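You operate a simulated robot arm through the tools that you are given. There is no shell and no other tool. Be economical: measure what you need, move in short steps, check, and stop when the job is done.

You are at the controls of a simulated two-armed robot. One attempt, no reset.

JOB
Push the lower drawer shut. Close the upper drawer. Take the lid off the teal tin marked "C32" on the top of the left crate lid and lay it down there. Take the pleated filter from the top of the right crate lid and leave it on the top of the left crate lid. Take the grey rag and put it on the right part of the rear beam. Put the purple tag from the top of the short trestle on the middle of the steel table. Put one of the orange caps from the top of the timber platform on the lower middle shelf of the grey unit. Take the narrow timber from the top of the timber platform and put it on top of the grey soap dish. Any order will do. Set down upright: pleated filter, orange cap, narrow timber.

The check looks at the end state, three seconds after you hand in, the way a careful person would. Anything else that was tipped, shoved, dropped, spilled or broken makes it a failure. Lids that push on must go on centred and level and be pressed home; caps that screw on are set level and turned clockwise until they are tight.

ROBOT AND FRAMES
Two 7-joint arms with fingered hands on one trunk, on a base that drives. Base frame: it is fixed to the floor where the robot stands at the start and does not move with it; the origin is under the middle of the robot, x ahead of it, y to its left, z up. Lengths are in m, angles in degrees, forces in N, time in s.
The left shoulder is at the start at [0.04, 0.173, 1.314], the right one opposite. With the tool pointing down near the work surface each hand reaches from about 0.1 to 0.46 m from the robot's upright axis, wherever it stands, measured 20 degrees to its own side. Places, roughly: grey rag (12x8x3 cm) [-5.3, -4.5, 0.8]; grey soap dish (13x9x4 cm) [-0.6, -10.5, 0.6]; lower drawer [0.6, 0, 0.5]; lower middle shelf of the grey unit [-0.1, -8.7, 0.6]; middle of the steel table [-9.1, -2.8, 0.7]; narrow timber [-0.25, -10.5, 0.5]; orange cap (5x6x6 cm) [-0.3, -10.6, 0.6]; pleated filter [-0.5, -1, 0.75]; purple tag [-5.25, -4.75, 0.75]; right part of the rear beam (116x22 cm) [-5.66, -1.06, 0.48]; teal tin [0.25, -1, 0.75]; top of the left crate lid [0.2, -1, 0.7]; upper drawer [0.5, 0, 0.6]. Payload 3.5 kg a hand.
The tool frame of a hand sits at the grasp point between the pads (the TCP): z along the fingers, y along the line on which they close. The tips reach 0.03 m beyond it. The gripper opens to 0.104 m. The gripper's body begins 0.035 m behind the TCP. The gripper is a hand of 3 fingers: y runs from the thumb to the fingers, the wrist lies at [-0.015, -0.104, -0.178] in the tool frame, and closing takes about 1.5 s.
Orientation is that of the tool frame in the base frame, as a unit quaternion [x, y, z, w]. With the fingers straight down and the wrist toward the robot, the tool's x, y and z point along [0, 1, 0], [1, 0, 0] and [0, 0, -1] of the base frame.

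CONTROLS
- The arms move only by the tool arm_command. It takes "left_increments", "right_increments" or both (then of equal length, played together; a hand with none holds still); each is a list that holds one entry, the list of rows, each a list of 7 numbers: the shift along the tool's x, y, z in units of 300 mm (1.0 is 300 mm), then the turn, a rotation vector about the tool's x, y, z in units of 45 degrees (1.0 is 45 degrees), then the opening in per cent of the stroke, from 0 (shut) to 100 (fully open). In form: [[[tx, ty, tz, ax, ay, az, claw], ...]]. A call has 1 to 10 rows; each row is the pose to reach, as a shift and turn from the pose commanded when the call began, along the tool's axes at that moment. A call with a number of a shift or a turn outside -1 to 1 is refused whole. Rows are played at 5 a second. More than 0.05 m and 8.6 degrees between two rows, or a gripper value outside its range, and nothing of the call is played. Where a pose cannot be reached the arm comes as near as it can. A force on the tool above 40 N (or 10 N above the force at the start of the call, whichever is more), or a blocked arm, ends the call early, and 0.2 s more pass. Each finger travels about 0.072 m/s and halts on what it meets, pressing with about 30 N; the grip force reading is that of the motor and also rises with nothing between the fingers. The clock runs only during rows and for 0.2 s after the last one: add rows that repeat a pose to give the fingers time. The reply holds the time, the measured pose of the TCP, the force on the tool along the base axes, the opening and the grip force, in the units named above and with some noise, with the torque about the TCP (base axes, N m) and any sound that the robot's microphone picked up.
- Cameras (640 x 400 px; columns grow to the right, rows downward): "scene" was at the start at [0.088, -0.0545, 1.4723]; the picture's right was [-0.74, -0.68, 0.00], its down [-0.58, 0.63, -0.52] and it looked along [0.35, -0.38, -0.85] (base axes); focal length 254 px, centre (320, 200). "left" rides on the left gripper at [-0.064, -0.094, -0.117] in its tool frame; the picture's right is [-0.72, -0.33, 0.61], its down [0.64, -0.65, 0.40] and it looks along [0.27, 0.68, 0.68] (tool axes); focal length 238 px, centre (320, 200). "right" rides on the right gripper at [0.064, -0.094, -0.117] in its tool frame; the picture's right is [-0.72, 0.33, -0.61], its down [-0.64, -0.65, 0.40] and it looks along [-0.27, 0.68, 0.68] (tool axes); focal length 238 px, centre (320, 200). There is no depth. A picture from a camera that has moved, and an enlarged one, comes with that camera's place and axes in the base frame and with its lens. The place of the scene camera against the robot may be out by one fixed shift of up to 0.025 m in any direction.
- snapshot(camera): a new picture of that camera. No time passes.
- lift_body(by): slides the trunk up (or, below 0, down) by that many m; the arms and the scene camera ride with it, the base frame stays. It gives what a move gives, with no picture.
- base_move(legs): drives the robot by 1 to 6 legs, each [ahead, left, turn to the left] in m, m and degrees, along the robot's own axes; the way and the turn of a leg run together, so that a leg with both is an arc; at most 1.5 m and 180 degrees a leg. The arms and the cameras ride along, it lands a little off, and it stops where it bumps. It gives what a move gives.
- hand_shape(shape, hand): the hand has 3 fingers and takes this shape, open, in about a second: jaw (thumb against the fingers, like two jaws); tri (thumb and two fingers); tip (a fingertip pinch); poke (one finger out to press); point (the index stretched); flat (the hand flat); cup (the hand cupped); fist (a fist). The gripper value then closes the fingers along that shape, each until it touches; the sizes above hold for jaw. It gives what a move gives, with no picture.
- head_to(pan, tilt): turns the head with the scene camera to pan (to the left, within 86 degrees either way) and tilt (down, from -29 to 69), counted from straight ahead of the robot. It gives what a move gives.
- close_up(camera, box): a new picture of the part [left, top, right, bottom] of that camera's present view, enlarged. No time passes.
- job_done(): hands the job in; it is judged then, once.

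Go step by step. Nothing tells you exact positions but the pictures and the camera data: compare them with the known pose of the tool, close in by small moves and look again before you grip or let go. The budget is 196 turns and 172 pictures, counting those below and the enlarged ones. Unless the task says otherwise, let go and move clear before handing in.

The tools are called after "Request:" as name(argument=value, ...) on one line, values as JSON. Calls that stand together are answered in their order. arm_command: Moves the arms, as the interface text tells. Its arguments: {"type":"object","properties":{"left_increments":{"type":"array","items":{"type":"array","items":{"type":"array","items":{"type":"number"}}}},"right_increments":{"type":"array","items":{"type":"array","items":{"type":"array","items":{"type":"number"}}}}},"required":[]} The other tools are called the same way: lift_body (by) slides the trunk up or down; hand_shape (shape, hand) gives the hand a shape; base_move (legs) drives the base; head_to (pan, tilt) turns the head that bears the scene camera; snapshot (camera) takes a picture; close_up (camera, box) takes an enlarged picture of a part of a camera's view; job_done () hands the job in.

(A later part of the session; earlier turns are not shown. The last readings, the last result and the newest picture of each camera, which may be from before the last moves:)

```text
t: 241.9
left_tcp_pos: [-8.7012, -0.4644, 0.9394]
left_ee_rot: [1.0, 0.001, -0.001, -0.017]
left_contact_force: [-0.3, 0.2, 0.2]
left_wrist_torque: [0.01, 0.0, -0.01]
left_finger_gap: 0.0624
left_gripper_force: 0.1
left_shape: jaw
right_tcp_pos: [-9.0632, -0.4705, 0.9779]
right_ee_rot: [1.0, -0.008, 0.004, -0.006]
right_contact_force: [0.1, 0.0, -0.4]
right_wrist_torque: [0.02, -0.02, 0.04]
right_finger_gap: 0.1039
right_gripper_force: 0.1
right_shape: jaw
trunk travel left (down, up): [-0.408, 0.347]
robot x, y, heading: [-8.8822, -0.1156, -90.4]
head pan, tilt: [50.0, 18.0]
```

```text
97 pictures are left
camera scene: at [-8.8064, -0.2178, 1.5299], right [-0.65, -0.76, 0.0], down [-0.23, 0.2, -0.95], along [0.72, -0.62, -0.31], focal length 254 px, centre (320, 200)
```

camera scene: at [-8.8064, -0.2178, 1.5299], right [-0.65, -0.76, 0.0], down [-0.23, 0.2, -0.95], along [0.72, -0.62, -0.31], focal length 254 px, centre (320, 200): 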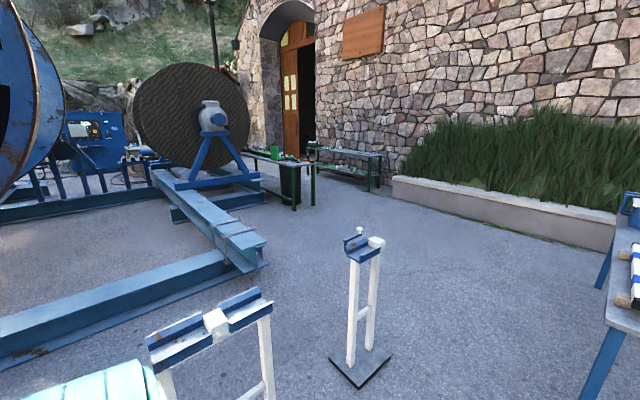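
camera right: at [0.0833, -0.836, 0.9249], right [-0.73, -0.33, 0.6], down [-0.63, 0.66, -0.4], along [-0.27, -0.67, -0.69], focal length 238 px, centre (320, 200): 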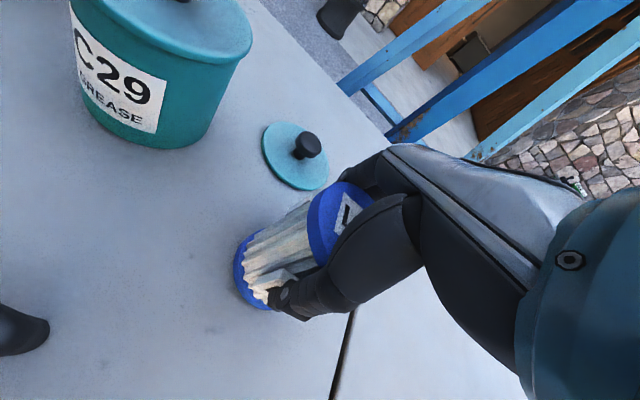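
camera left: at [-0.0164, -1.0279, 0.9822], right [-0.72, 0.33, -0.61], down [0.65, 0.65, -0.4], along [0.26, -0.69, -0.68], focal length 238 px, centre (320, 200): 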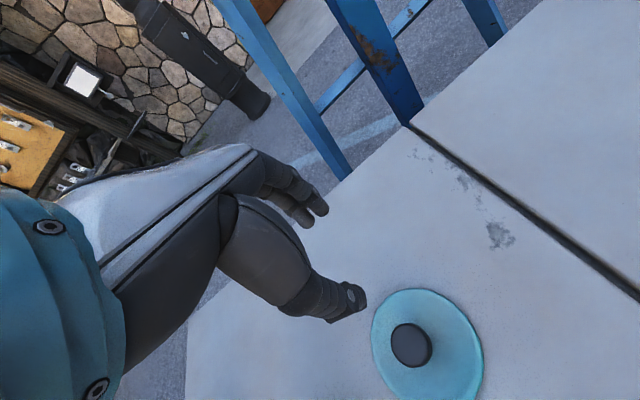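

The steel table is at x≈-9.37..-8.92 from y≈-1.65 southward; two white stands are on my left. I'll pass between them toward the green trestles near the wall.

Request:
base_move(legs=[[0, 0.3, 0.4], [1.5, 0, 0], [0.7, 0, 0], [0.9, 1.0, 0], [0.2, 0.7, 0]])

Request:
snapshot(camera="scene")

```text
t: 264.3
left_tcp_pos: [-6.7108, -3.7803, 0.9395]
left_ee_rot: [1.0, 0.016, -0.002, -0.017]
left_contact_force: [-0.1, -0.6, -0.2]
left_wrist_torque: [-0.02, -0.02, -0.01]
left_finger_gap: 0.0626
left_gripper_force: 0.0
left_shape: jaw
right_tcp_pos: [-7.074, -3.7987, 0.9762]
right_ee_rot: [1.0, 0.006, 0.004, -0.005]
right_contact_force: [-0.2, 0.2, 0.2]
right_wrist_torque: [0.02, 0.01, -0.01]
right_finger_gap: 0.1039
right_gripper_force: 0.0
right_shape: jaw
trunk travel left (down, up): [-0.408, 0.347]
robot x, y, heading: [-6.9019, -3.4355, -88.9]
head pan, tilt: [50.0, 18.0]
```

```text
96 pictures are left
camera scene: at [-6.8235, -3.5376, 1.5298], right [-0.63, -0.78, 0.0], down [-0.24, 0.19, -0.95], along [0.74, -0.6, -0.31], focal length 254 px, centre (320, 200)
```

scene: 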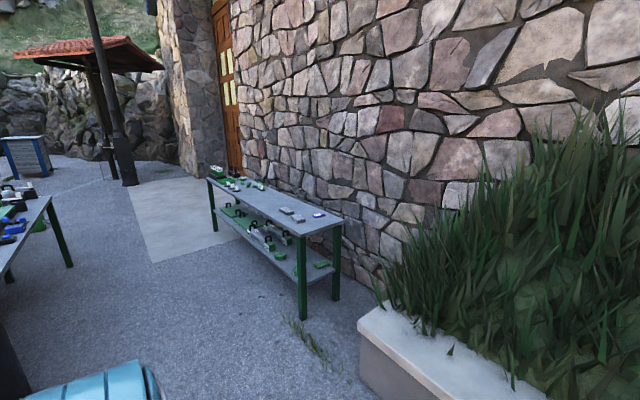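

The wall bench's near end (~(-5.4,-4.7)) carries small things. Zoom in.

Request:
close_up(camera="scene", box=[190, 160, 350, 260])

Request:
head_to(pan=80, tilt=20)

Request:
snapshot(camera="scene")

```text
4.00 times, centred on (270, 210) of scene
camera zoom: at [-6.8235, -3.5376, 1.5298], right [-0.63, -0.78, 0.0], down [-0.24, 0.19, -0.95], along [0.74, -0.6, -0.31], focal length 1016 px, centre (520, 160)
```

zoom: 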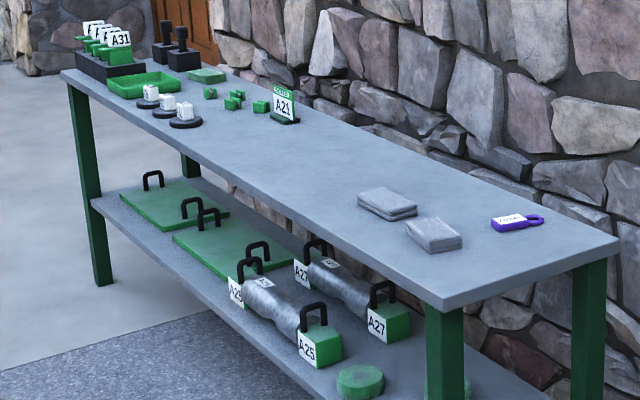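

```text
t: 265.3
left_tcp_pos: [-6.7107, -3.7803, 0.9394]
left_ee_rot: [1.0, 0.016, -0.002, -0.017]
left_contact_force: [0.4, 0.1, 0.6]
left_wrist_torque: [-0.02, 0.0, -0.02]
left_finger_gap: 0.0625
left_gripper_force: 0.1
left_shape: jaw
right_tcp_pos: [-7.0747, -3.797, 0.9782]
right_ee_rot: [1.0, 0.007, 0.004, -0.006]
right_contact_force: [-0.4, -0.7, -0.7]
right_wrist_torque: [0.02, 0.01, 0.0]
right_finger_gap: 0.1041
right_gripper_force: 0.1
right_shape: jaw
trunk travel left (down, up): [-0.408, 0.347]
robot x, y, heading: [-6.9006, -3.4376, -89.3]
head pan, tilt: [80.0, 20.0]
```

```text
94 pictures are left
camera scene: at [-6.8044, -3.4935, 1.5266], right [-0.16, -0.99, 0.0], down [-0.34, 0.05, -0.94], along [0.93, -0.15, -0.34], focal length 254 px, centre (320, 200)
```

scene: 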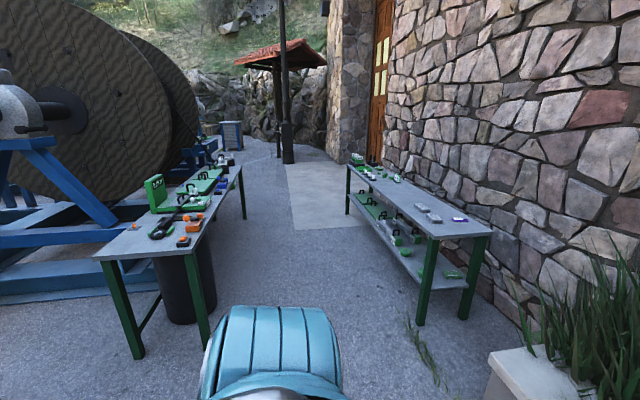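

The purple tag is at about (-5.34,-4.73) and the grey rags near (-5.29,-4.56) and (-5.08,-4.58). Drive in front of this end.

Request:
base_move(legs=[[0, 0.9, 0], [0.1, 0.83, 0], [0.42, 0, -0.7]])

Request:
head_to(pan=-5, tilt=45)

Request:
snapshot(camera="scene")

```text
t: 276.2
left_tcp_pos: [-4.9905, -4.2748, 0.9399]
left_ee_rot: [1.0, 0.011, -0.002, -0.017]
left_contact_force: [0.5, 0.1, -0.1]
left_wrist_torque: [0.01, 0.0, 0.0]
left_finger_gap: 0.0623
left_gripper_force: 0.1
left_shape: jaw
right_tcp_pos: [-5.3531, -4.2878, 0.9782]
right_ee_rot: [1.0, 0.001, 0.005, -0.005]
right_contact_force: [-0.4, -1.0, -0.3]
right_wrist_torque: [0.03, 0.0, 0.0]
right_finger_gap: 0.1039
right_gripper_force: 0.1
right_shape: jaw
trunk travel left (down, up): [-0.408, 0.347]
robot x, y, heading: [-5.1739, -3.9277, -89.7]
head pan, tilt: [80.0, 20.0]
```

```text
t: 277.8
left_tcp_pos: [-4.9904, -4.2744, 0.9394]
left_ee_rot: [1.0, 0.011, -0.002, -0.016]
left_contact_force: [0.1, -0.9, 0.2]
left_wrist_torque: [-0.04, 0.01, -0.01]
left_finger_gap: 0.0623
left_gripper_force: 0.0
left_shape: jaw
right_tcp_pos: [-5.3537, -4.2883, 0.9792]
right_ee_rot: [1.0, 0.002, 0.004, -0.005]
right_contact_force: [0.7, -0.5, 0.0]
right_wrist_torque: [0.01, -0.01, -0.01]
right_finger_gap: 0.1038
right_gripper_force: 0.1
right_shape: jaw
trunk travel left (down, up): [-0.408, 0.347]
robot x, y, heading: [-5.1752, -3.9311, -90.1]
head pan, tilt: [-5.0, 45.0]
```

```text
93 pictures are left
camera scene: at [-5.1793, -4.0517, 1.488], right [-1.0, 0.08, 0.0], down [0.06, 0.7, -0.71], along [-0.06, -0.7, -0.71], focal length 254 px, centre (320, 200)
```

scene: 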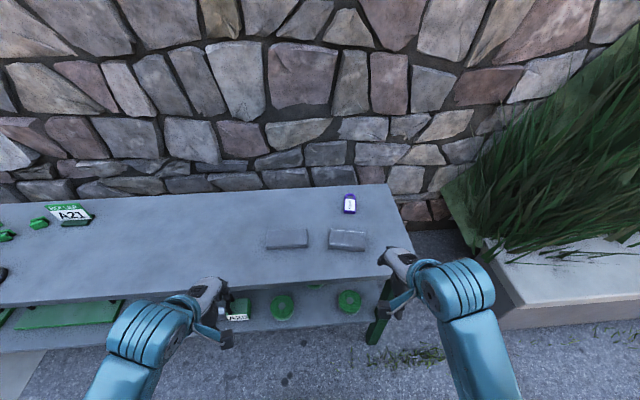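

Request:
close_up(camera="scene", box=[250, 180, 410, 280])

Request:
snapshot(camera="right")

```text
4.00 times, centred on (330, 230) of scene
camera zoom: at [-5.1793, -4.0517, 1.488], right [-1.0, 0.08, 0.0], down [0.06, 0.7, -0.71], along [-0.06, -0.7, -0.71], focal length 1016 px, centre (280, 80)
```

zoom: 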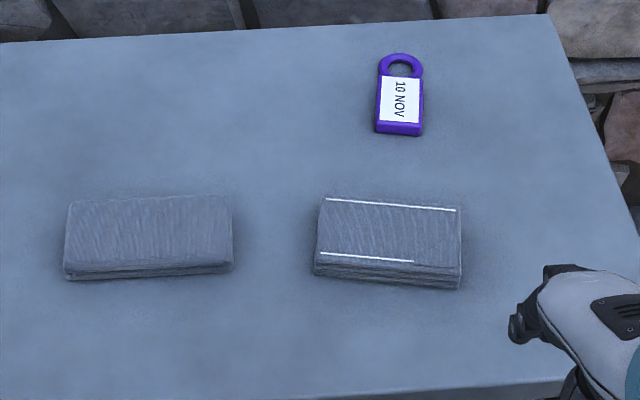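

```text
91 pictures are left
camera right: at [-5.2911, -4.1946, 1.0963], right [-0.72, -0.33, 0.6], down [-0.64, 0.66, -0.4], along [-0.26, -0.68, -0.69], focal length 238 px, centre (320, 200)
```

right: 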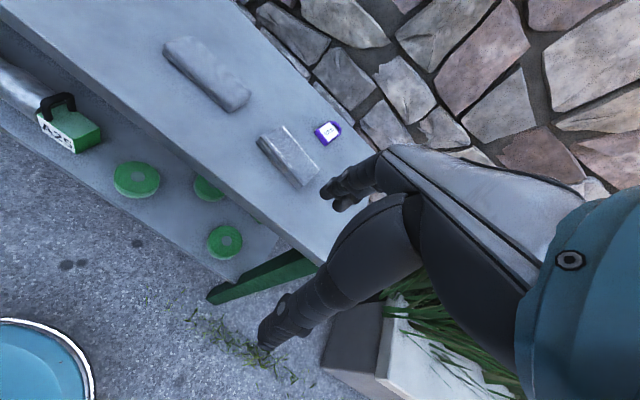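

The striped rag (12 cm, at x≈-5.31) matches the description; the tag lies at (-5.355,-4.705). I'll raise both hands and yaw the right one ~80° so it pinches the tag across its width.

Request:
arm_command(right_increments=[[[0, 0, -0.08, 0, 0, -0.16, 80], [0, 0, -0.16, 0, 0, -0.32, 80], [0, 0, -0.24, 0, 0, -0.48, 80], [0, 0, -0.32, 0, 0, -0.64, 80], [0, 0, -0.4, 0, 0, -0.8, 80], [0, 0, -0.4, 0, 0, -0.96, 80]]], left_increments=[[[0, 0, -0.1, 0, 0, 0, 80], [0, 0, -0.2, 0, 0, 0, 80], [0, 0, -0.3, 0, 0, 0, 80], [0, 0, -0.4, 0, 0, 0, 80], [0, 0, -0.5, 0, 0, 0, 80], [0, 0, -0.6, 0, 0, 0, 80]]])

Request:
arm_command(right_increments=[[[0, 0, 0, 0, 0, -0.16, 80], [0, 0, 0, 0, 0, -0.32, 80], [0, 0, 0, 0, 0, -0.48, 80], [0, 0, 0, 0, 0, -0.64, 80], [0, 0, 0, 0, 0, -0.8, 80]]])

Request:
lift_body(by=-0.25)

Request:
base_move(legs=[[0.14, 0, 0]])

Request:
snapshot(camera="right")

```text
t: 279.2
left_tcp_pos: [-4.9933, -4.2875, 1.0557]
left_ee_rot: [1.0, 0.011, -0.001, -0.019]
left_contact_force: [-0.3, -0.7, 0.2]
left_wrist_torque: [0.01, 0.01, -0.03]
left_finger_gap: 0.0828
left_gripper_force: 0.1
left_shape: jaw
left hand out of reach, approached as far as the arm can: row 4, 5, 6
right_tcp_pos: [-5.3543, -4.2893, 1.0993]
right_ee_rot: [0.929, 0.371, 0.007, -0.003]
right_contact_force: [0.0, 0.8, -0.6]
right_wrist_torque: [-0.01, -0.03, 0.03]
right_finger_gap: 0.0834
right_gripper_force: 0.1
right_shape: jaw
trunk travel left (down, up): [-0.408, 0.347]
robot x, y, heading: [-5.1754, -3.9304, -89.5]
head pan, tilt: [-5.0, 45.0]
```

```text
t: 280.4
left_tcp_pos: [-4.992, -4.2879, 1.0561]
left_ee_rot: [1.0, 0.012, -0.002, -0.018]
left_contact_force: [-0.4, -0.2, 0.2]
left_wrist_torque: [0.03, 0.05, 0.01]
left_finger_gap: 0.083
left_gripper_force: 0.1
left_shape: jaw
right_tcp_pos: [-5.3554, -4.2892, 1.0967]
right_ee_rot: [0.769, 0.64, 0.006, -0.001]
right_contact_force: [-0.4, 0.4, 0.0]
right_wrist_torque: [-0.01, 0.01, 0.02]
right_finger_gap: 0.0835
right_gripper_force: 0.1
right_shape: jaw
trunk travel left (down, up): [-0.408, 0.347]
robot x, y, heading: [-5.18, -3.9294, -89.6]
head pan, tilt: [-5.0, 45.0]
```

```text
t: 283.0
left_tcp_pos: [-4.994, -4.3019, 0.7409]
left_ee_rot: [0.993, 0.01, -0.001, -0.12]
left_contact_force: [0.0, 0.2, -0.1]
left_wrist_torque: [-0.01, 0.03, -0.01]
left_finger_gap: 0.0831
left_gripper_force: 0.0
left_shape: jaw
right_tcp_pos: [-5.3543, -4.2893, 0.8497]
right_ee_rot: [0.769, 0.639, 0.007, -0.002]
right_contact_force: [-0.2, 0.2, 0.1]
right_wrist_torque: [-0.02, 0.0, -0.01]
right_finger_gap: 0.0838
right_gripper_force: 0.0
right_shape: jaw
trunk travel left (down, up): [-0.158, 0.597]
robot x, y, heading: [-5.1755, -3.9285, -89.4]
head pan, tilt: [-5.0, 45.0]
```

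```text
t: 284.0
left_tcp_pos: [-4.9944, -4.3529, 0.7385]
left_ee_rot: [0.99, 0.007, 0.0, -0.138]
left_contact_force: [-0.4, 25.3, 4.9]
left_wrist_torque: [-0.31, -0.05, 0.27]
left_finger_gap: 0.0743
left_gripper_force: 0.0
left_shape: jaw
right_tcp_pos: [-5.3538, -4.3484, 0.8491]
right_ee_rot: [0.769, 0.639, 0.006, -0.002]
right_contact_force: [0.3, 0.2, 0.0]
right_wrist_torque: [0.02, 0.0, -0.04]
right_finger_gap: 0.0834
right_gripper_force: 0.0
right_shape: jaw
trunk travel left (down, up): [-0.158, 0.597]
robot x, y, heading: [-5.1788, -3.9928, -89.4]
head pan, tilt: [-5.0, 45.0]
stopped in leg 1: the force on the tool passed its limit at 68 N (the readings are from after the stop); the commanded pose is now the measured one
```

```text
90 pictures are left
camera right: at [-5.4361, -4.2689, 0.9656], right [0.18, -0.77, 0.61], down [-0.76, -0.51, -0.41], along [0.63, -0.38, -0.68], focal length 238 px, centre (320, 200)
```

right: 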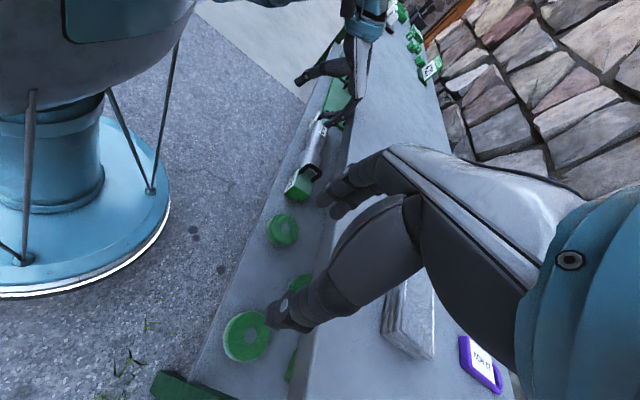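

The left hand dropped lower than expected and touched the bench edge. Back off at once and check.

Request:
base_move(legs=[[-0.12, 0, 0]])

Request:
arm_command(left_increments=[[[0, -0.05, -0.1, 0.1, 0, 0, 60], [0, -0.1, -0.2, 0.2, 0, 0, 60], [0, -0.1, -0.3, 0.3, 0, 0, 60], [0, -0.1, -0.4, 0.36, 0, 0, 60], [0, -0.1, -0.55, 0.36, 0, 0, 60], [0, -0.1, -0.7, 0.36, 0, 0, 60]]])

Request:
snapshot(camera="scene")

```text
t: 285.2
left_tcp_pos: [-4.9955, -4.2397, 0.7388]
left_ee_rot: [0.991, 0.007, -0.001, -0.132]
left_contact_force: [-0.1, -0.1, -0.9]
left_wrist_torque: [-0.03, -0.01, -0.02]
left_finger_gap: 0.0831
left_gripper_force: 0.0
left_shape: jaw
right_tcp_pos: [-5.356, -4.2316, 0.8483]
right_ee_rot: [0.771, 0.637, 0.006, -0.002]
right_contact_force: [0.1, -0.5, -0.3]
right_wrist_torque: [0.02, 0.01, 0.02]
right_finger_gap: 0.0835
right_gripper_force: 0.0
right_shape: jaw
trunk travel left (down, up): [-0.158, 0.597]
robot x, y, heading: [-5.178, -3.873, -89.6]
head pan, tilt: [-5.0, 45.0]
```

```text
t: 286.1
left_tcp_pos: [-4.9215, -4.2353, 0.6949]
left_ee_rot: [0.959, 0.029, 0.133, -0.25]
left_contact_force: [0.3, 0.8, -0.4]
left_wrist_torque: [0.0, 0.0, 0.03]
left_finger_gap: 0.0625
left_gripper_force: 0.2
left_shape: jaw
left hand out of reach, approached as far as the arm can: row 1, 2, 3, 4
right_tcp_pos: [-5.3556, -4.233, 0.8482]
right_ee_rot: [0.771, 0.637, 0.006, -0.003]
right_contact_force: [-1.1, 0.8, 0.3]
right_wrist_torque: [-0.02, -0.02, -0.01]
right_finger_gap: 0.0837
right_gripper_force: 0.0
right_shape: jaw
trunk travel left (down, up): [-0.158, 0.597]
robot x, y, heading: [-5.18, -3.8726, -89.7]
head pan, tilt: [-5.0, 45.0]
stopped in row 4 (left hand): the arm was blocked; the commanded pose is now the measured one
```

```text
89 pictures are left
camera scene: at [-5.1799, -4.0937, 1.2323], right [-1.0, 0.08, 0.0], down [0.06, 0.7, -0.71], along [-0.06, -0.7, -0.71], focal length 254 px, centre (320, 200)
```

scene: 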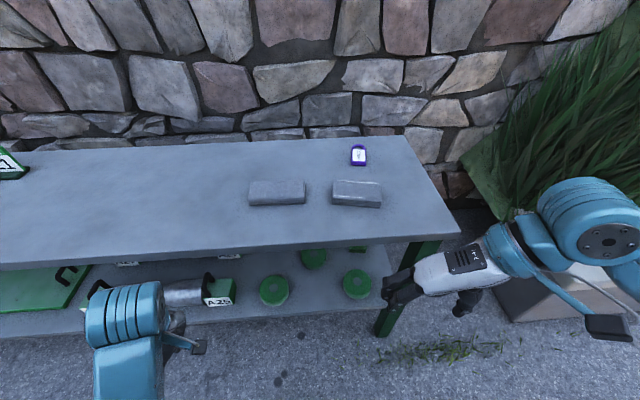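

No visible damage. I tilted the left hand the wrong way; straighten it (fingers forward) while raising it.

Request:
arm_command(left_increments=[[[0, 0, 0, -0.13, -0.07, 0.015, 60], [0.03, -0.05, -0.09, -0.26, -0.14, 0.03, 60], [0.07, -0.126, -0.22, -0.39, -0.21, 0.045, 60], [0.11, -0.19, -0.34, -0.52, -0.28, 0.06, 60], [0.15, -0.25, -0.45, -0.64, -0.34, 0.075, 60], [0.18, -0.315, -0.56, -0.64, -0.34, 0.075, 60]]])

Request:
snapshot(camera="scene")

```text
t: 287.7
left_tcp_pos: [-4.8756, -4.3148, 0.8249]
left_ee_rot: [0.999, 0.013, 0.052, -0.004]
left_contact_force: [0.5, -0.8, -0.9]
left_wrist_torque: [-0.03, 0.02, 0.01]
left_finger_gap: 0.0626
left_gripper_force: 0.1
left_shape: jaw
left hand out of reach, approached as far as the arm can: row 3, 4, 5, 6
right_tcp_pos: [-5.3563, -4.2332, 0.8482]
right_ee_rot: [0.771, 0.637, 0.007, -0.001]
right_contact_force: [0.9, 0.4, 0.1]
right_wrist_torque: [-0.02, 0.02, 0.02]
right_finger_gap: 0.0835
right_gripper_force: 0.0
right_shape: jaw
trunk travel left (down, up): [-0.158, 0.597]
robot x, y, heading: [-5.175, -3.8738, -89.6]
head pan, tilt: [-5.0, 45.0]
stopped in row 6 (left hand): the arm was blocked; the commanded pose is now the measured one
```

```text
88 pictures are left
camera scene: at [-5.1793, -4.0938, 1.2322], right [-1.0, 0.08, 0.0], down [0.06, 0.7, -0.71], along [-0.06, -0.7, -0.71], focal length 254 px, centre (320, 200)
```

scene: 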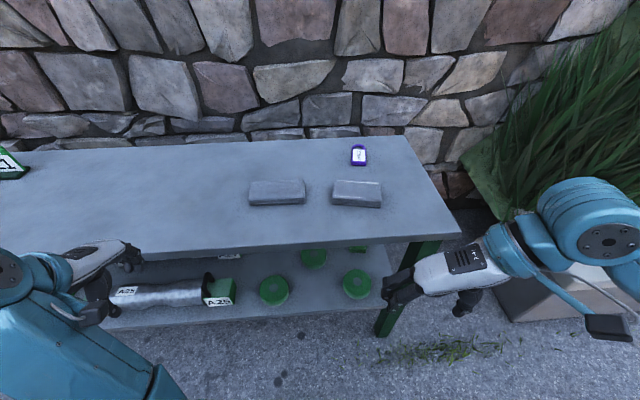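

Left hand is now above bench height. Raise it further with a slight forward shift.

Request:
arm_command(left_increments=[[[0, 0.05, -0.08, 0, 0, 0, 60], [0, 0.1, -0.16, 0, 0, 0, 60], [0, 0.15, -0.24, 0, 0, 0, 60], [0, 0.2, -0.32, 0, 0, 0, 60], [0, 0.25, -0.4, 0, 0, 0, 60]]])

```text
t: 288.9
left_tcp_pos: [-4.8715, -4.412, 0.9216]
left_ee_rot: [0.999, 0.013, 0.05, -0.003]
left_contact_force: [1.0, 0.6, 0.2]
left_wrist_torque: [0.01, -0.01, -0.03]
left_finger_gap: 0.0624
left_gripper_force: 0.0
left_shape: jaw
left hand out of reach, approached as far as the arm can: row 1, 2, 3, 4, 5
right_tcp_pos: [-5.3548, -4.2324, 0.8483]
right_ee_rot: [0.77, 0.638, 0.006, -0.003]
right_contact_force: [0.3, -0.8, -0.9]
right_wrist_torque: [0.03, 0.03, -0.02]
right_finger_gap: 0.0835
right_gripper_force: 0.0
right_shape: jaw
trunk travel left (down, up): [-0.158, 0.597]
robot x, y, heading: [-5.1802, -3.8738, -90.0]
head pan, tilt: [-5.0, 45.0]
```

Clear now. Drive forward 0.21 m with both hands above bench height.

Request:
base_move(legs=[[0.21, 0, 0]])

Request:
snapshot(camera="right")

Request:
close_up(camera="scene", box=[260, 130, 460, 255])

```text
t: 290.5
left_tcp_pos: [-4.8702, -4.6214, 0.9224]
left_ee_rot: [0.999, 0.012, 0.052, -0.003]
left_contact_force: [-0.3, -0.1, -0.8]
left_wrist_torque: [0.0, -0.01, 0.0]
left_finger_gap: 0.0628
left_gripper_force: 0.0
left_shape: jaw
right_tcp_pos: [-5.3558, -4.4425, 0.8473]
right_ee_rot: [0.771, 0.637, 0.007, -0.001]
right_contact_force: [0.0, 0.2, 0.0]
right_wrist_torque: [0.03, 0.02, -0.03]
right_finger_gap: 0.0834
right_gripper_force: 0.0
right_shape: jaw
trunk travel left (down, up): [-0.158, 0.597]
robot x, y, heading: [-5.1747, -4.0828, -89.5]
head pan, tilt: [-5.0, 45.0]
```

```text
87 pictures are left
camera right: at [-5.4367, -4.3636, 0.9647], right [0.18, -0.77, 0.61], down [-0.76, -0.5, -0.42], along [0.63, -0.38, -0.68], focal length 238 px, centre (320, 200)
```

right: 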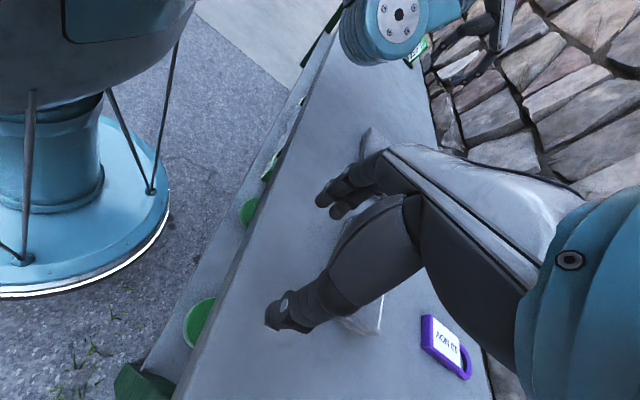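

```text
3.20 times, centred on (360, 192) of scene
camera zoom: at [-5.1787, -4.3041, 1.2322], right [-1.0, 0.08, 0.0], down [0.06, 0.7, -0.71], along [-0.06, -0.7, -0.71], focal length 813 px, centre (192, 224)
```

zoom: 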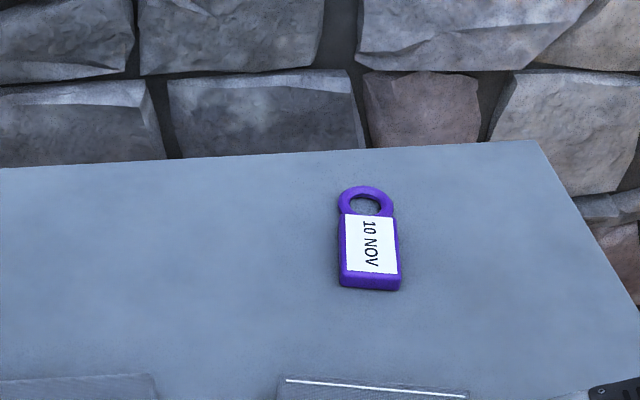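

Tag confirmed at (-5.353,-4.709), aligned with the hand's yaw. Move over it at height.

Request:
arm_command(right_increments=[[[-0.145, 0.03, 0, 0, 0, 0, 80], [-0.29, 0.06, 0, 0, 0, 0, 80], [-0.436, 0.09, 0, 0, 0, 0, 80], [-0.58, 0.12, 0, 0, 0, 0, 80], [-0.727, 0.15, 0, 0, 0, 0, 80], [-0.873, 0.178, 0, 0, 0, 0, 80]]])

Request:
snapshot(camera="right")

Request:
close_up(camera="scene", box=[260, 130, 460, 255])

```text
t: 291.9
left_tcp_pos: [-4.8694, -4.6224, 0.9217]
left_ee_rot: [0.999, 0.011, 0.052, -0.004]
left_contact_force: [0.0, 0.2, 0.0]
left_wrist_torque: [-0.02, 0.01, -0.01]
left_finger_gap: 0.0629
left_gripper_force: 0.1
left_shape: jaw
right_tcp_pos: [-5.3521, -4.7094, 0.8443]
right_ee_rot: [0.77, 0.638, 0.007, -0.002]
right_contact_force: [-0.6, -0.4, -1.0]
right_wrist_torque: [0.0, -0.02, 0.01]
right_finger_gap: 0.0836
right_gripper_force: 0.0
right_shape: jaw
trunk travel left (down, up): [-0.158, 0.597]
robot x, y, heading: [-5.1794, -4.0815, -90.0]
head pan, tilt: [-5.0, 45.0]
```

```text
85 pictures are left
camera right: at [-5.4341, -4.6313, 0.9612], right [0.18, -0.77, 0.61], down [-0.76, -0.5, -0.42], along [0.63, -0.38, -0.68], focal length 238 px, centre (320, 200)
```

right: 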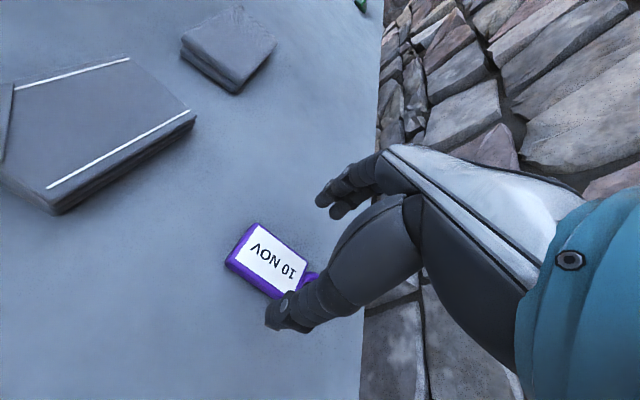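

```text
3.20 times, centred on (360, 192) of scene
camera zoom: at [-5.1784, -4.3038, 1.2322], right [-1.0, 0.08, 0.0], down [0.06, 0.7, -0.71], along [-0.06, -0.7, -0.71], focal length 813 px, centre (192, 224)
```

zoom: 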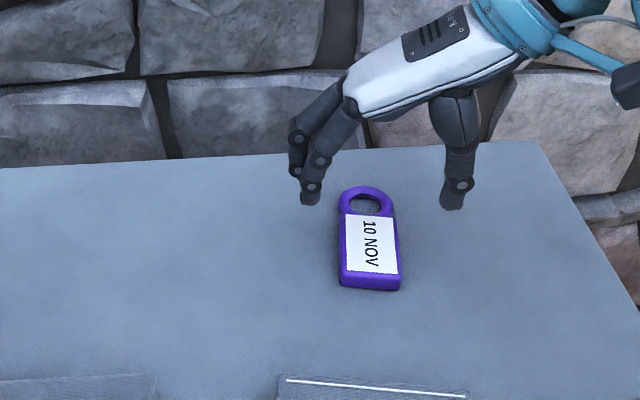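

Centred. Descend to the surface.

Request:
arm_command(right_increments=[[[0.015, 0.01, 0.06, 0, 0, 0, 80], [0.015, 0.01, 0.12, 0, 0, 0, 80], [0.015, 0.01, 0.16, 0, 0, 0, 80], [0.015, 0.01, 0.185, 0, 0, 0, 80], [0.015, 0.01, 0.2, 0, 0, 0, 80]]])

Request:
snapshot(camera="right")

```text
t: 293.1
left_tcp_pos: [-4.8687, -4.62, 0.9226]
left_ee_rot: [0.999, 0.012, 0.051, -0.002]
left_contact_force: [-0.4, -0.1, 0.2]
left_wrist_torque: [0.01, 0.02, 0.01]
left_finger_gap: 0.0626
left_gripper_force: 0.2
left_shape: jaw
right_tcp_pos: [-5.3473, -4.7067, 0.7894]
right_ee_rot: [0.77, 0.638, 0.005, 0.002]
right_contact_force: [0.8, -0.3, 18.1]
right_wrist_torque: [-0.1, -0.02, -0.04]
right_finger_gap: 0.0825
right_gripper_force: 0.1
right_shape: jaw
trunk travel left (down, up): [-0.158, 0.597]
robot x, y, heading: [-5.18, -4.0853, -89.9]
head pan, tilt: [-5.0, 45.0]
```

```text
83 pictures are left
camera right: at [-5.4288, -4.6262, 0.9055], right [0.18, -0.77, 0.61], down [-0.76, -0.51, -0.41], along [0.63, -0.39, -0.67], focal length 238 px, centre (320, 200)
```

right: 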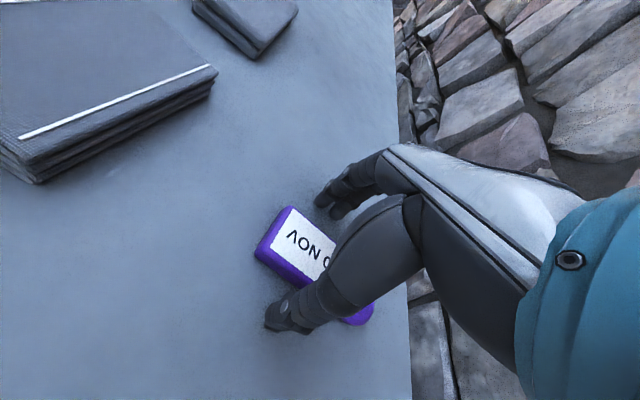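

Tips touch the bench (surface z≈0.76). Ease up a little and close on the tag.

Request:
arm_command(right_increments=[[[0, 0, -0.02, 0, 0, 0, 60], [0, 0, -0.02, 0, 0, 0, 40], [0, 0, -0.02, 0, 0, 0, 20], [0, 0, -0.02, 0, 0, 0, 0], [0, 0, -0.02, 0, 0, 0, 0], [0, 0, -0.02, 0, 0, 0, 0]]])

Request:
arm_command(right_increments=[[[0, 0, -0.05, 0, 0, 0, 0], [0, 0, -0.1, 0, 0, 0, 0], [0, 0, -0.2, 0, 0, 0, 0], [0, 0, -0.3, 0, 0, 0, 0]]])

Request:
snapshot(camera="right")

```text
t: 294.5
left_tcp_pos: [-4.8701, -4.6212, 0.922]
left_ee_rot: [0.999, 0.012, 0.052, -0.003]
left_contact_force: [-0.3, 0.1, 0.4]
left_wrist_torque: [0.01, 0.01, 0.01]
left_finger_gap: 0.0625
left_gripper_force: 0.1
left_shape: jaw
right_tcp_pos: [-5.3484, -4.7049, 0.7918]
right_ee_rot: [0.771, 0.637, 0.006, -0.002]
right_contact_force: [-0.1, -0.4, 1.2]
right_wrist_torque: [0.01, 0.04, -0.03]
right_finger_gap: 0.0397
right_gripper_force: 30.2
right_shape: jaw
trunk travel left (down, up): [-0.158, 0.597]
robot x, y, heading: [-5.1735, -4.0836, -90.2]
head pan, tilt: [-5.0, 45.0]
```

```text
t: 295.5
left_tcp_pos: [-4.8696, -4.6209, 0.9218]
left_ee_rot: [0.999, 0.012, 0.051, -0.003]
left_contact_force: [-1.6, -0.1, 0.2]
left_wrist_torque: [-0.03, -0.01, -0.01]
left_finger_gap: 0.0625
left_gripper_force: 0.0
left_shape: jaw
right_tcp_pos: [-5.3499, -4.704, 0.8809]
right_ee_rot: [0.771, 0.637, 0.006, -0.002]
right_contact_force: [1.0, 0.1, -0.7]
right_wrist_torque: [0.01, 0.03, -0.01]
right_finger_gap: 0.0399
right_gripper_force: 30.0
right_shape: jaw
trunk travel left (down, up): [-0.158, 0.597]
robot x, y, heading: [-5.1805, -4.0823, -89.6]
head pan, tilt: [-5.0, 45.0]
```

```text
82 pictures are left
camera right: at [-5.4316, -4.626, 0.9985], right [0.18, -0.77, 0.61], down [-0.76, -0.5, -0.42], along [0.63, -0.38, -0.68], focal length 238 px, centre (320, 200)
```

right: 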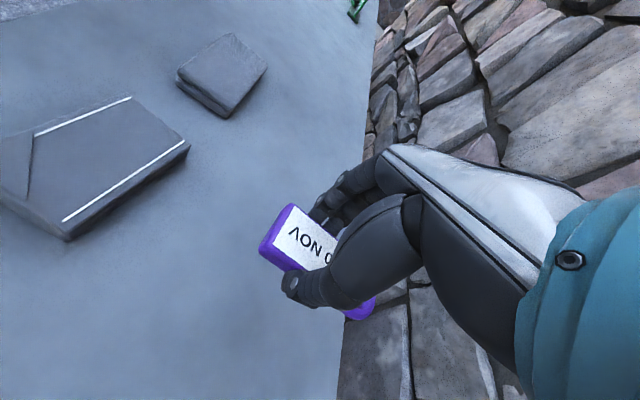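

Tag is held. Pull the right hand back and up, then shift the base right 0.28 m so the left hand can take the striped rag.

Request:
arm_command(right_increments=[[[0.13, -0.025, -0.05, 0, 0, 0, 0], [0.26, -0.05, -0.1, 0, 0, 0, 0], [0.39, -0.075, -0.15, 0, 0, 0, 0], [0.52, -0.1, -0.2, 0, 0, 0, 0], [0.65, -0.126, -0.23, 0, 0, 0, 0]]])

Request:
base_move(legs=[[0, -0.28, 0]])

Request:
arm_command(left_increments=[[[-0.12, -0.08, 0, 0, 0, 0, 80], [-0.24, -0.16, 0, 0, 0, 0, 100], [-0.36, -0.24, 0, 0, 0, 0, 100], [-0.4, -0.3, 0, 0, 0, 0, 100]]])

Request:
snapshot(camera="left")

Request:
snapshot(camera="scene")

```text
t: 296.7
left_tcp_pos: [-4.8699, -4.6214, 0.9222]
left_ee_rot: [0.999, 0.012, 0.051, -0.003]
left_contact_force: [-0.7, -0.5, -0.6]
left_wrist_torque: [0.0, -0.02, 0.03]
left_finger_gap: 0.0626
left_gripper_force: 0.0
left_shape: jaw
right_tcp_pos: [-5.3493, -4.5072, 0.9534]
right_ee_rot: [0.771, 0.637, 0.006, -0.002]
right_contact_force: [-0.5, -0.5, -1.2]
right_wrist_torque: [0.01, 0.02, -0.01]
right_finger_gap: 0.0394
right_gripper_force: 30.1
right_shape: jaw
trunk travel left (down, up): [-0.158, 0.597]
robot x, y, heading: [-5.1787, -4.0836, -89.9]
head pan, tilt: [-5.0, 45.0]
```

```text
t: 298.7
left_tcp_pos: [-5.1611, -4.6232, 0.922]
left_ee_rot: [0.999, 0.008, 0.052, -0.003]
left_contact_force: [0.2, 0.0, -0.5]
left_wrist_torque: [0.01, 0.0, -0.01]
left_finger_gap: 0.0626
left_gripper_force: 0.1
left_shape: jaw
right_tcp_pos: [-5.639, -4.5062, 0.9533]
right_ee_rot: [0.773, 0.635, 0.006, -0.003]
right_contact_force: [0.3, -0.1, -1.2]
right_wrist_torque: [-0.01, -0.04, -0.02]
right_finger_gap: 0.0396
right_gripper_force: 30.1
right_shape: jaw
trunk travel left (down, up): [-0.158, 0.597]
robot x, y, heading: [-5.4673, -4.084, -90.2]
head pan, tilt: [-5.0, 45.0]
```

```text
t: 299.9
left_tcp_pos: [-5.2724, -4.5853, 0.922]
left_ee_rot: [0.994, 0.026, 0.059, 0.086]
left_contact_force: [0.5, 0.4, -0.1]
left_wrist_torque: [0.01, -0.02, -0.01]
left_finger_gap: 0.104
left_gripper_force: 0.0
left_shape: jaw
left hand out of reach, approached as far as the arm can: row 1, 2, 3, 4
right_tcp_pos: [-5.639, -4.5058, 0.9537]
right_ee_rot: [0.772, 0.635, 0.007, -0.003]
right_contact_force: [-0.5, -0.2, -1.4]
right_wrist_torque: [0.0, -0.01, 0.01]
right_finger_gap: 0.0395
right_gripper_force: 30.0
right_shape: jaw
trunk travel left (down, up): [-0.158, 0.597]
robot x, y, heading: [-5.4653, -4.0841, -90.0]
head pan, tilt: [-5.0, 45.0]
stopped in row 4 (left hand): the arm was blocked; the commanded pose is now the measured one
```

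```text
81 pictures are left
camera left: at [-5.3544, -4.4774, 1.012], right [-0.65, 0.18, -0.74], down [0.66, 0.61, -0.43], along [0.38, -0.77, -0.52], focal length 238 px, centre (320, 200)
```

left: 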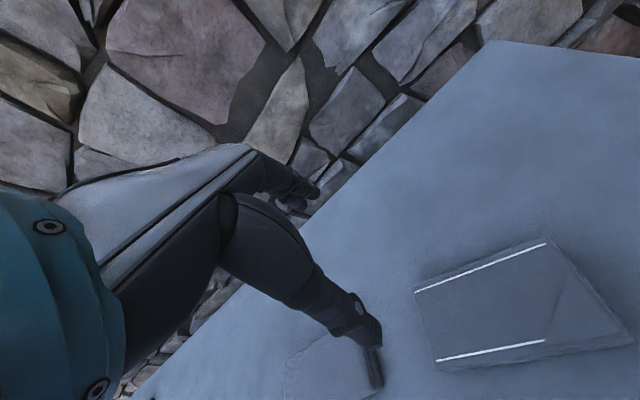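

```text
80 pictures are left
camera scene: at [-5.4665, -4.3036, 1.2323], right [-1.0, 0.09, 0.0], down [0.06, 0.7, -0.71], along [-0.06, -0.7, -0.71], focal length 254 px, centre (320, 200)
```

scene: 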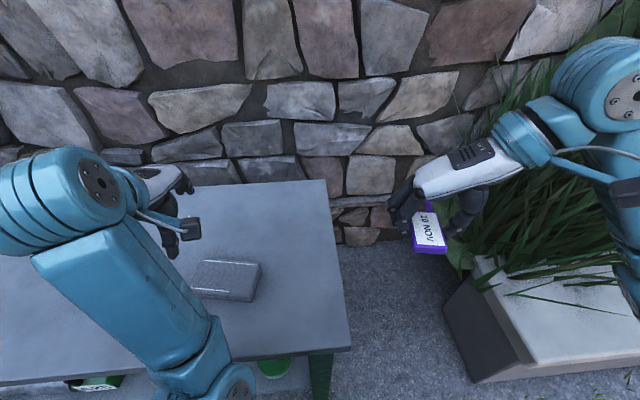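

The left arm is cramped with the trunk this low. Raise the trunk 0.2 m to free it.

Request:
lift_body(by=0.2)

Request:
snapshot(camera="scene")

```text
t: 302.0
left_tcp_pos: [-5.2702, -4.5883, 1.1279]
left_ee_rot: [0.994, 0.027, 0.061, 0.09]
left_contact_force: [-0.2, -1.0, -0.1]
left_wrist_torque: [-0.01, 0.01, 0.02]
left_finger_gap: 0.1036
left_gripper_force: 0.0
left_shape: jaw
right_tcp_pos: [-5.6385, -4.5061, 1.1537]
right_ee_rot: [0.773, 0.635, 0.006, -0.003]
right_contact_force: [-0.5, -0.1, 0.1]
right_wrist_torque: [0.02, 0.01, -0.01]
right_finger_gap: 0.0397
right_gripper_force: 29.9
right_shape: jaw
trunk travel left (down, up): [-0.358, 0.397]
robot x, y, heading: [-5.4642, -4.0768, -90.2]
head pan, tilt: [-5.0, 45.0]
```

```text
79 pictures are left
camera scene: at [-5.4665, -4.2192, 1.4373], right [-1.0, 0.09, 0.0], down [0.06, 0.7, -0.71], along [-0.06, -0.7, -0.71], focal length 254 px, centre (320, 200)
```

scene: 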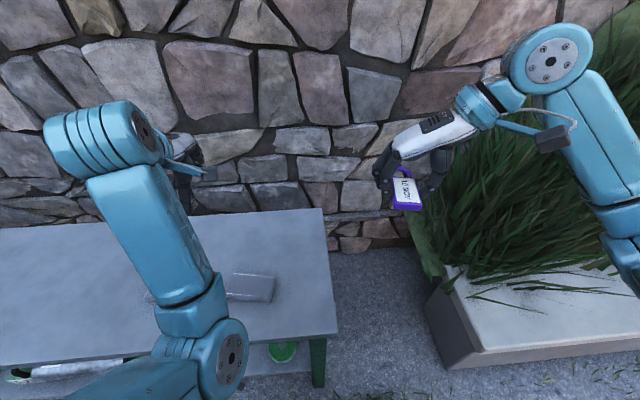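

Now lower the left hand over the striped rag, straightening it.

Request:
arm_command(left_increments=[[[-0.04, -0.06, 0.127, 0.04, -0.03, 0, 100], [-0.08, -0.12, 0.254, 0.08, -0.06, 0, 100], [-0.12, -0.18, 0.381, 0.12, -0.09, 0, 100], [-0.16, -0.24, 0.508, 0.16, -0.12, 0, 100], [-0.2, -0.3, 0.636, 0.2, -0.15, 0, 100], [-0.228, -0.337, 0.763, 0.23, -0.16, 0, 100]]])

Request:
snapshot(camera="left")

Request:
snapshot(camera="scene")

```text
t: 302.6
left_tcp_pos: [-5.2717, -4.6037, 1.145]
left_ee_rot: [0.985, 0.04, 0.047, 0.164]
left_contact_force: [-0.8, 0.2, 0.0]
left_wrist_torque: [0.0, -0.06, -0.01]
left_finger_gap: 0.1037
left_gripper_force: 0.0
left_shape: jaw
right_tcp_pos: [-5.6384, -4.5047, 1.1543]
right_ee_rot: [0.773, 0.635, 0.007, -0.001]
right_contact_force: [-0.1, 0.7, -0.6]
right_wrist_torque: [0.04, -0.01, -0.04]
right_finger_gap: 0.0397
right_gripper_force: 30.1
right_shape: jaw
trunk travel left (down, up): [-0.358, 0.397]
robot x, y, heading: [-5.4635, -4.0863, -89.9]
head pan, tilt: [-5.0, 45.0]
stopped in row 3 (left hand): the arm was blocked; the commanded pose is now the measured one
```

```text
78 pictures are left
camera left: at [-5.3535, -4.4831, 1.2176], right [-0.67, 0.04, -0.74], down [0.64, 0.55, -0.54], along [0.38, -0.84, -0.39], focal length 238 px, centre (320, 200)
```

left: 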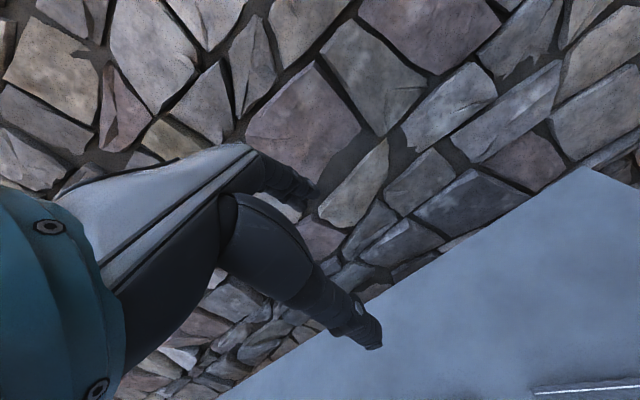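

```text
77 pictures are left
camera scene: at [-5.4662, -4.2191, 1.4375], right [-1.0, 0.09, 0.0], down [0.06, 0.7, -0.71], along [-0.06, -0.7, -0.71], focal length 254 px, centre (320, 200)
```

scene: 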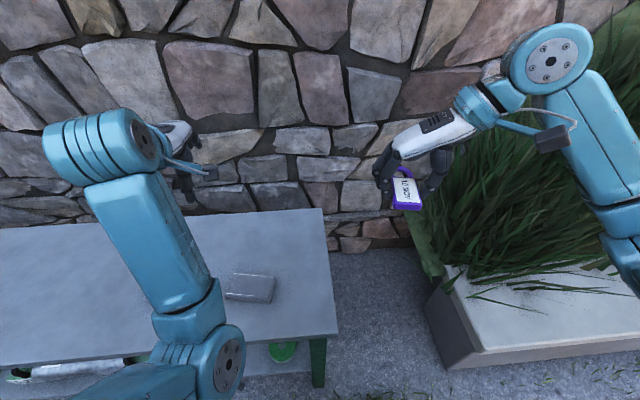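

The left arm is folded the wrong way (elbow inward), so I'll use the right hand alone. Deliver the tag first: back off and drive to the east side of the steel table.

Request:
base_move(legs=[[-0.5, 0, 0], [0, 0, -90], [1.5, 0, 0], [1.0, -0.5, 0]])

Request:
head_to(pan=0, tilt=35)

Request:
snapshot(camera="scene")

```text
t: 321.6
left_tcp_pos: [-8.4605, -3.3686, 1.1438]
left_ee_rot: [0.737, -0.654, -0.078, 0.15]
left_contact_force: [0.3, 0.5, -0.1]
left_wrist_torque: [0.01, 0.02, 0.0]
left_finger_gap: 0.1037
left_gripper_force: 0.0
left_shape: jaw
right_tcp_pos: [-8.3787, -2.9991, 1.1543]
right_ee_rot: [0.997, -0.077, 0.006, 0.003]
right_contact_force: [0.6, -0.6, -0.5]
right_wrist_torque: [0.02, 0.0, 0.04]
right_finger_gap: 0.0398
right_gripper_force: 29.8
right_shape: jaw
trunk travel left (down, up): [-0.358, 0.397]
robot x, y, heading: [-7.955, -3.1562, -178.1]
head pan, tilt: [-5.0, 45.0]
```

```text
t: 322.3
left_tcp_pos: [-8.4601, -3.3698, 1.143]
left_ee_rot: [0.738, -0.653, -0.077, 0.151]
left_contact_force: [-0.4, -0.2, -0.3]
left_wrist_torque: [0.0, 0.01, -0.01]
left_finger_gap: 0.1041
left_gripper_force: 0.2
left_shape: jaw
right_tcp_pos: [-8.3777, -2.9991, 1.1538]
right_ee_rot: [0.997, -0.078, 0.006, 0.003]
right_contact_force: [-0.1, -0.4, -0.7]
right_wrist_torque: [-0.03, 0.0, 0.01]
right_finger_gap: 0.0396
right_gripper_force: 30.3
right_shape: jaw
trunk travel left (down, up): [-0.358, 0.397]
robot x, y, heading: [-7.9517, -3.1551, -177.9]
head pan, tilt: [0.0, 35.0]
```

```text
76 pictures are left
camera scene: at [-8.0823, -3.1651, 1.4523], right [-0.04, 1.0, 0.0], down [0.57, 0.02, -0.82], along [-0.82, -0.03, -0.57], focal length 254 px, centre (320, 200)
```

scene: 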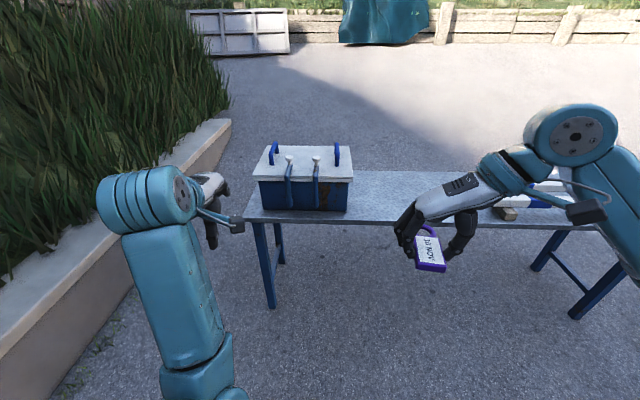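

The table's free middle lies between the blue box (y<-3.04) and the rods (y>-2.33). Approach so the tag is over (-9.13,-2.72).

Request:
base_move(legs=[[0.25, -0.28, -2], [0.42, 0, 0]])

Request:
snapshot(camera="right")

Request:
snapshot(camera="scene")

```text
t: 326.9
left_tcp_pos: [-9.139, -3.0852, 1.1423]
left_ee_rot: [0.73, -0.662, -0.079, 0.15]
left_contact_force: [-0.2, -0.1, 0.4]
left_wrist_torque: [-0.02, 0.0, -0.02]
left_finger_gap: 0.1038
left_gripper_force: 0.0
left_shape: jaw
right_tcp_pos: [-9.0484, -2.7189, 1.1547]
right_ee_rot: [0.996, -0.091, 0.006, 0.004]
right_contact_force: [-0.2, -0.6, -0.8]
right_wrist_torque: [0.0, -0.02, 0.03]
right_finger_gap: 0.0396
right_gripper_force: 30.2
right_shape: jaw
trunk travel left (down, up): [-0.358, 0.397]
robot x, y, heading: [-8.621, -2.8857, -179.2]
head pan, tilt: [0.0, 35.0]
```

```text
75 pictures are left
camera right: at [-8.9702, -2.6364, 1.2702], right [-0.77, -0.19, 0.61], down [-0.51, 0.75, -0.42], along [-0.38, -0.63, -0.68], focal length 238 px, centre (320, 200)
```

right: 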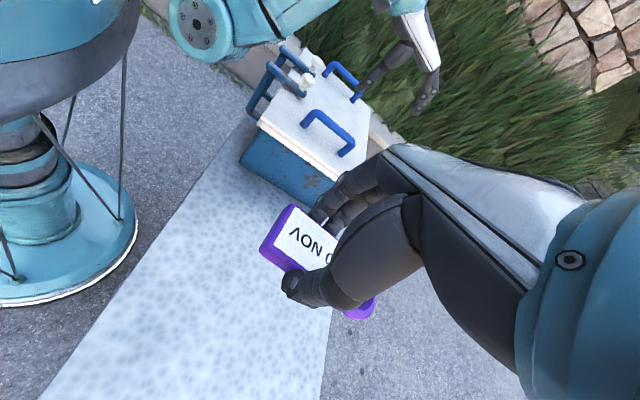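

```text
74 pictures are left
camera scene: at [-8.7565, -2.8922, 1.4522], right [-0.01, 1.0, 0.0], down [0.57, 0.01, -0.82], along [-0.82, -0.01, -0.57], focal length 254 px, centre (320, 200)
```

scene: 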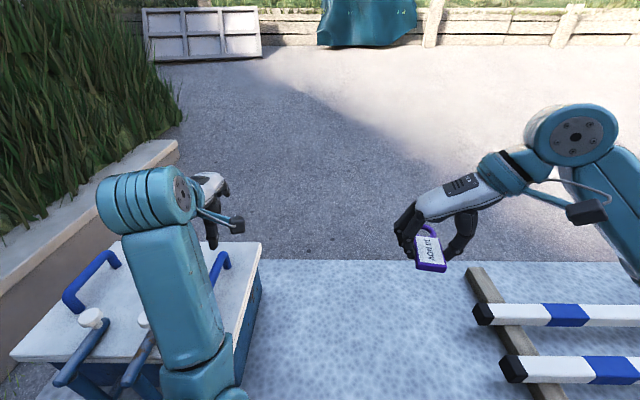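

Clear spot below. Lower the tag in two stages.

Request:
arm_command(right_increments=[[[-0.07, 0.01, 0.13, 0, 0, 0, 0], [-0.14, 0.03, 0.27, 0, 0, 0, 0], [-0.2, 0.037, 0.41, 0, 0, 0, 0], [-0.2, 0.037, 0.56, 0, 0, 0, 0], [-0.2, 0.037, 0.71, 0, 0, 0, 0], [-0.2, 0.037, 0.85, 0, 0, 0, 0], [-0.2, 0.037, 0.98, 0, 0, 0, 0]]])

Request:
arm_command(right_increments=[[[0, 0, 0.08, 0, 0, 0, 0], [0, 0, 0.13, 0, 0, 0, 0], [0, 0, 0.17, 0, 0, 0, 0], [0, 0, 0.2, 0, 0, 0, 0], [0, 0, 0.22, 0, 0, 0, 0]]])

Request:
snapshot(camera="right")

```text
t: 328.5
left_tcp_pos: [-9.1401, -3.0882, 1.143]
left_ee_rot: [0.73, -0.662, -0.079, 0.151]
left_contact_force: [0.0, 0.0, -0.4]
left_wrist_torque: [0.02, -0.01, -0.01]
left_finger_gap: 0.1037
left_gripper_force: 0.1
left_shape: jaw
right_tcp_pos: [-9.1051, -2.7217, 0.8585]
right_ee_rot: [0.996, -0.091, 0.005, 0.003]
right_contact_force: [0.8, -0.8, -0.8]
right_wrist_torque: [-0.06, -0.02, -0.02]
right_finger_gap: 0.0394
right_gripper_force: 30.2
right_shape: jaw
trunk travel left (down, up): [-0.358, 0.397]
robot x, y, heading: [-8.622, -2.888, -179.2]
head pan, tilt: [0.0, 35.0]
```

```text
t: 329.7
left_tcp_pos: [-9.1402, -3.087, 1.1442]
left_ee_rot: [0.73, -0.662, -0.08, 0.152]
left_contact_force: [-0.7, -0.4, -0.3]
left_wrist_torque: [-0.03, -0.02, -0.02]
left_finger_gap: 0.1038
left_gripper_force: 0.1
left_shape: jaw
right_tcp_pos: [-9.104, -2.722, 0.7932]
right_ee_rot: [0.996, -0.09, 0.005, 0.004]
right_contact_force: [-0.1, -0.9, 0.3]
right_wrist_torque: [-0.02, -0.01, 0.0]
right_finger_gap: 0.0396
right_gripper_force: 29.8
right_shape: jaw
trunk travel left (down, up): [-0.358, 0.397]
robot x, y, heading: [-8.6216, -2.8855, -179.2]
head pan, tilt: [0.0, 35.0]
```

```text
73 pictures are left
camera right: at [-9.0264, -2.6398, 0.9092], right [-0.77, -0.19, 0.61], down [-0.51, 0.75, -0.42], along [-0.38, -0.63, -0.68], focal length 238 px, centre (320, 200)
```

right: 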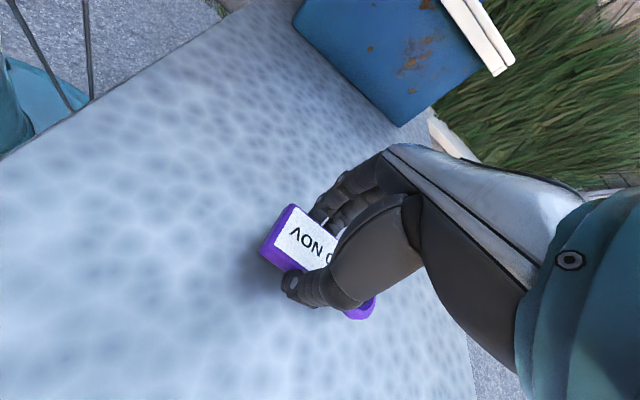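

Continue down to contact, in 3 mm steps.

Request:
arm_command(right_increments=[[[0, 0, 0.015, 0, 0, 0, 0], [0, 0, 0.03, 0, 0, 0, 0], [0, 0, 0.045, 0, 0, 0, 0], [0, 0, 0.06, 0, 0, 0, 0], [0, 0, 0.075, 0, 0, 0, 0], [0, 0, 0.09, 0, 0, 0, 0], [0, 0, 0.105, 0, 0, 0, 0], [0, 0, 0.12, 0, 0, 0, 0]]])

```text
t: 331.3
left_tcp_pos: [-9.1387, -3.0871, 1.1431]
left_ee_rot: [0.729, -0.663, -0.078, 0.151]
left_contact_force: [-0.7, -0.5, -0.8]
left_wrist_torque: [-0.04, -0.02, 0.01]
left_finger_gap: 0.1039
left_gripper_force: 0.1
left_shape: jaw
right_tcp_pos: [-9.1111, -2.723, 0.7705]
right_ee_rot: [0.996, -0.092, 0.0, 0.008]
right_contact_force: [3.5, 2.7, 18.8]
right_wrist_torque: [0.57, -0.37, -0.1]
right_finger_gap: 0.0394
right_gripper_force: 30.1
right_shape: jaw
trunk travel left (down, up): [-0.358, 0.397]
robot x, y, heading: [-8.6235, -2.8892, -179.3]
head pan, tilt: [0.0, 35.0]
stopped in row 7 (right hand): the force on the tool passed its limit at 45 N (the readings are from after the stop); the commanded pose is now the measured one
```

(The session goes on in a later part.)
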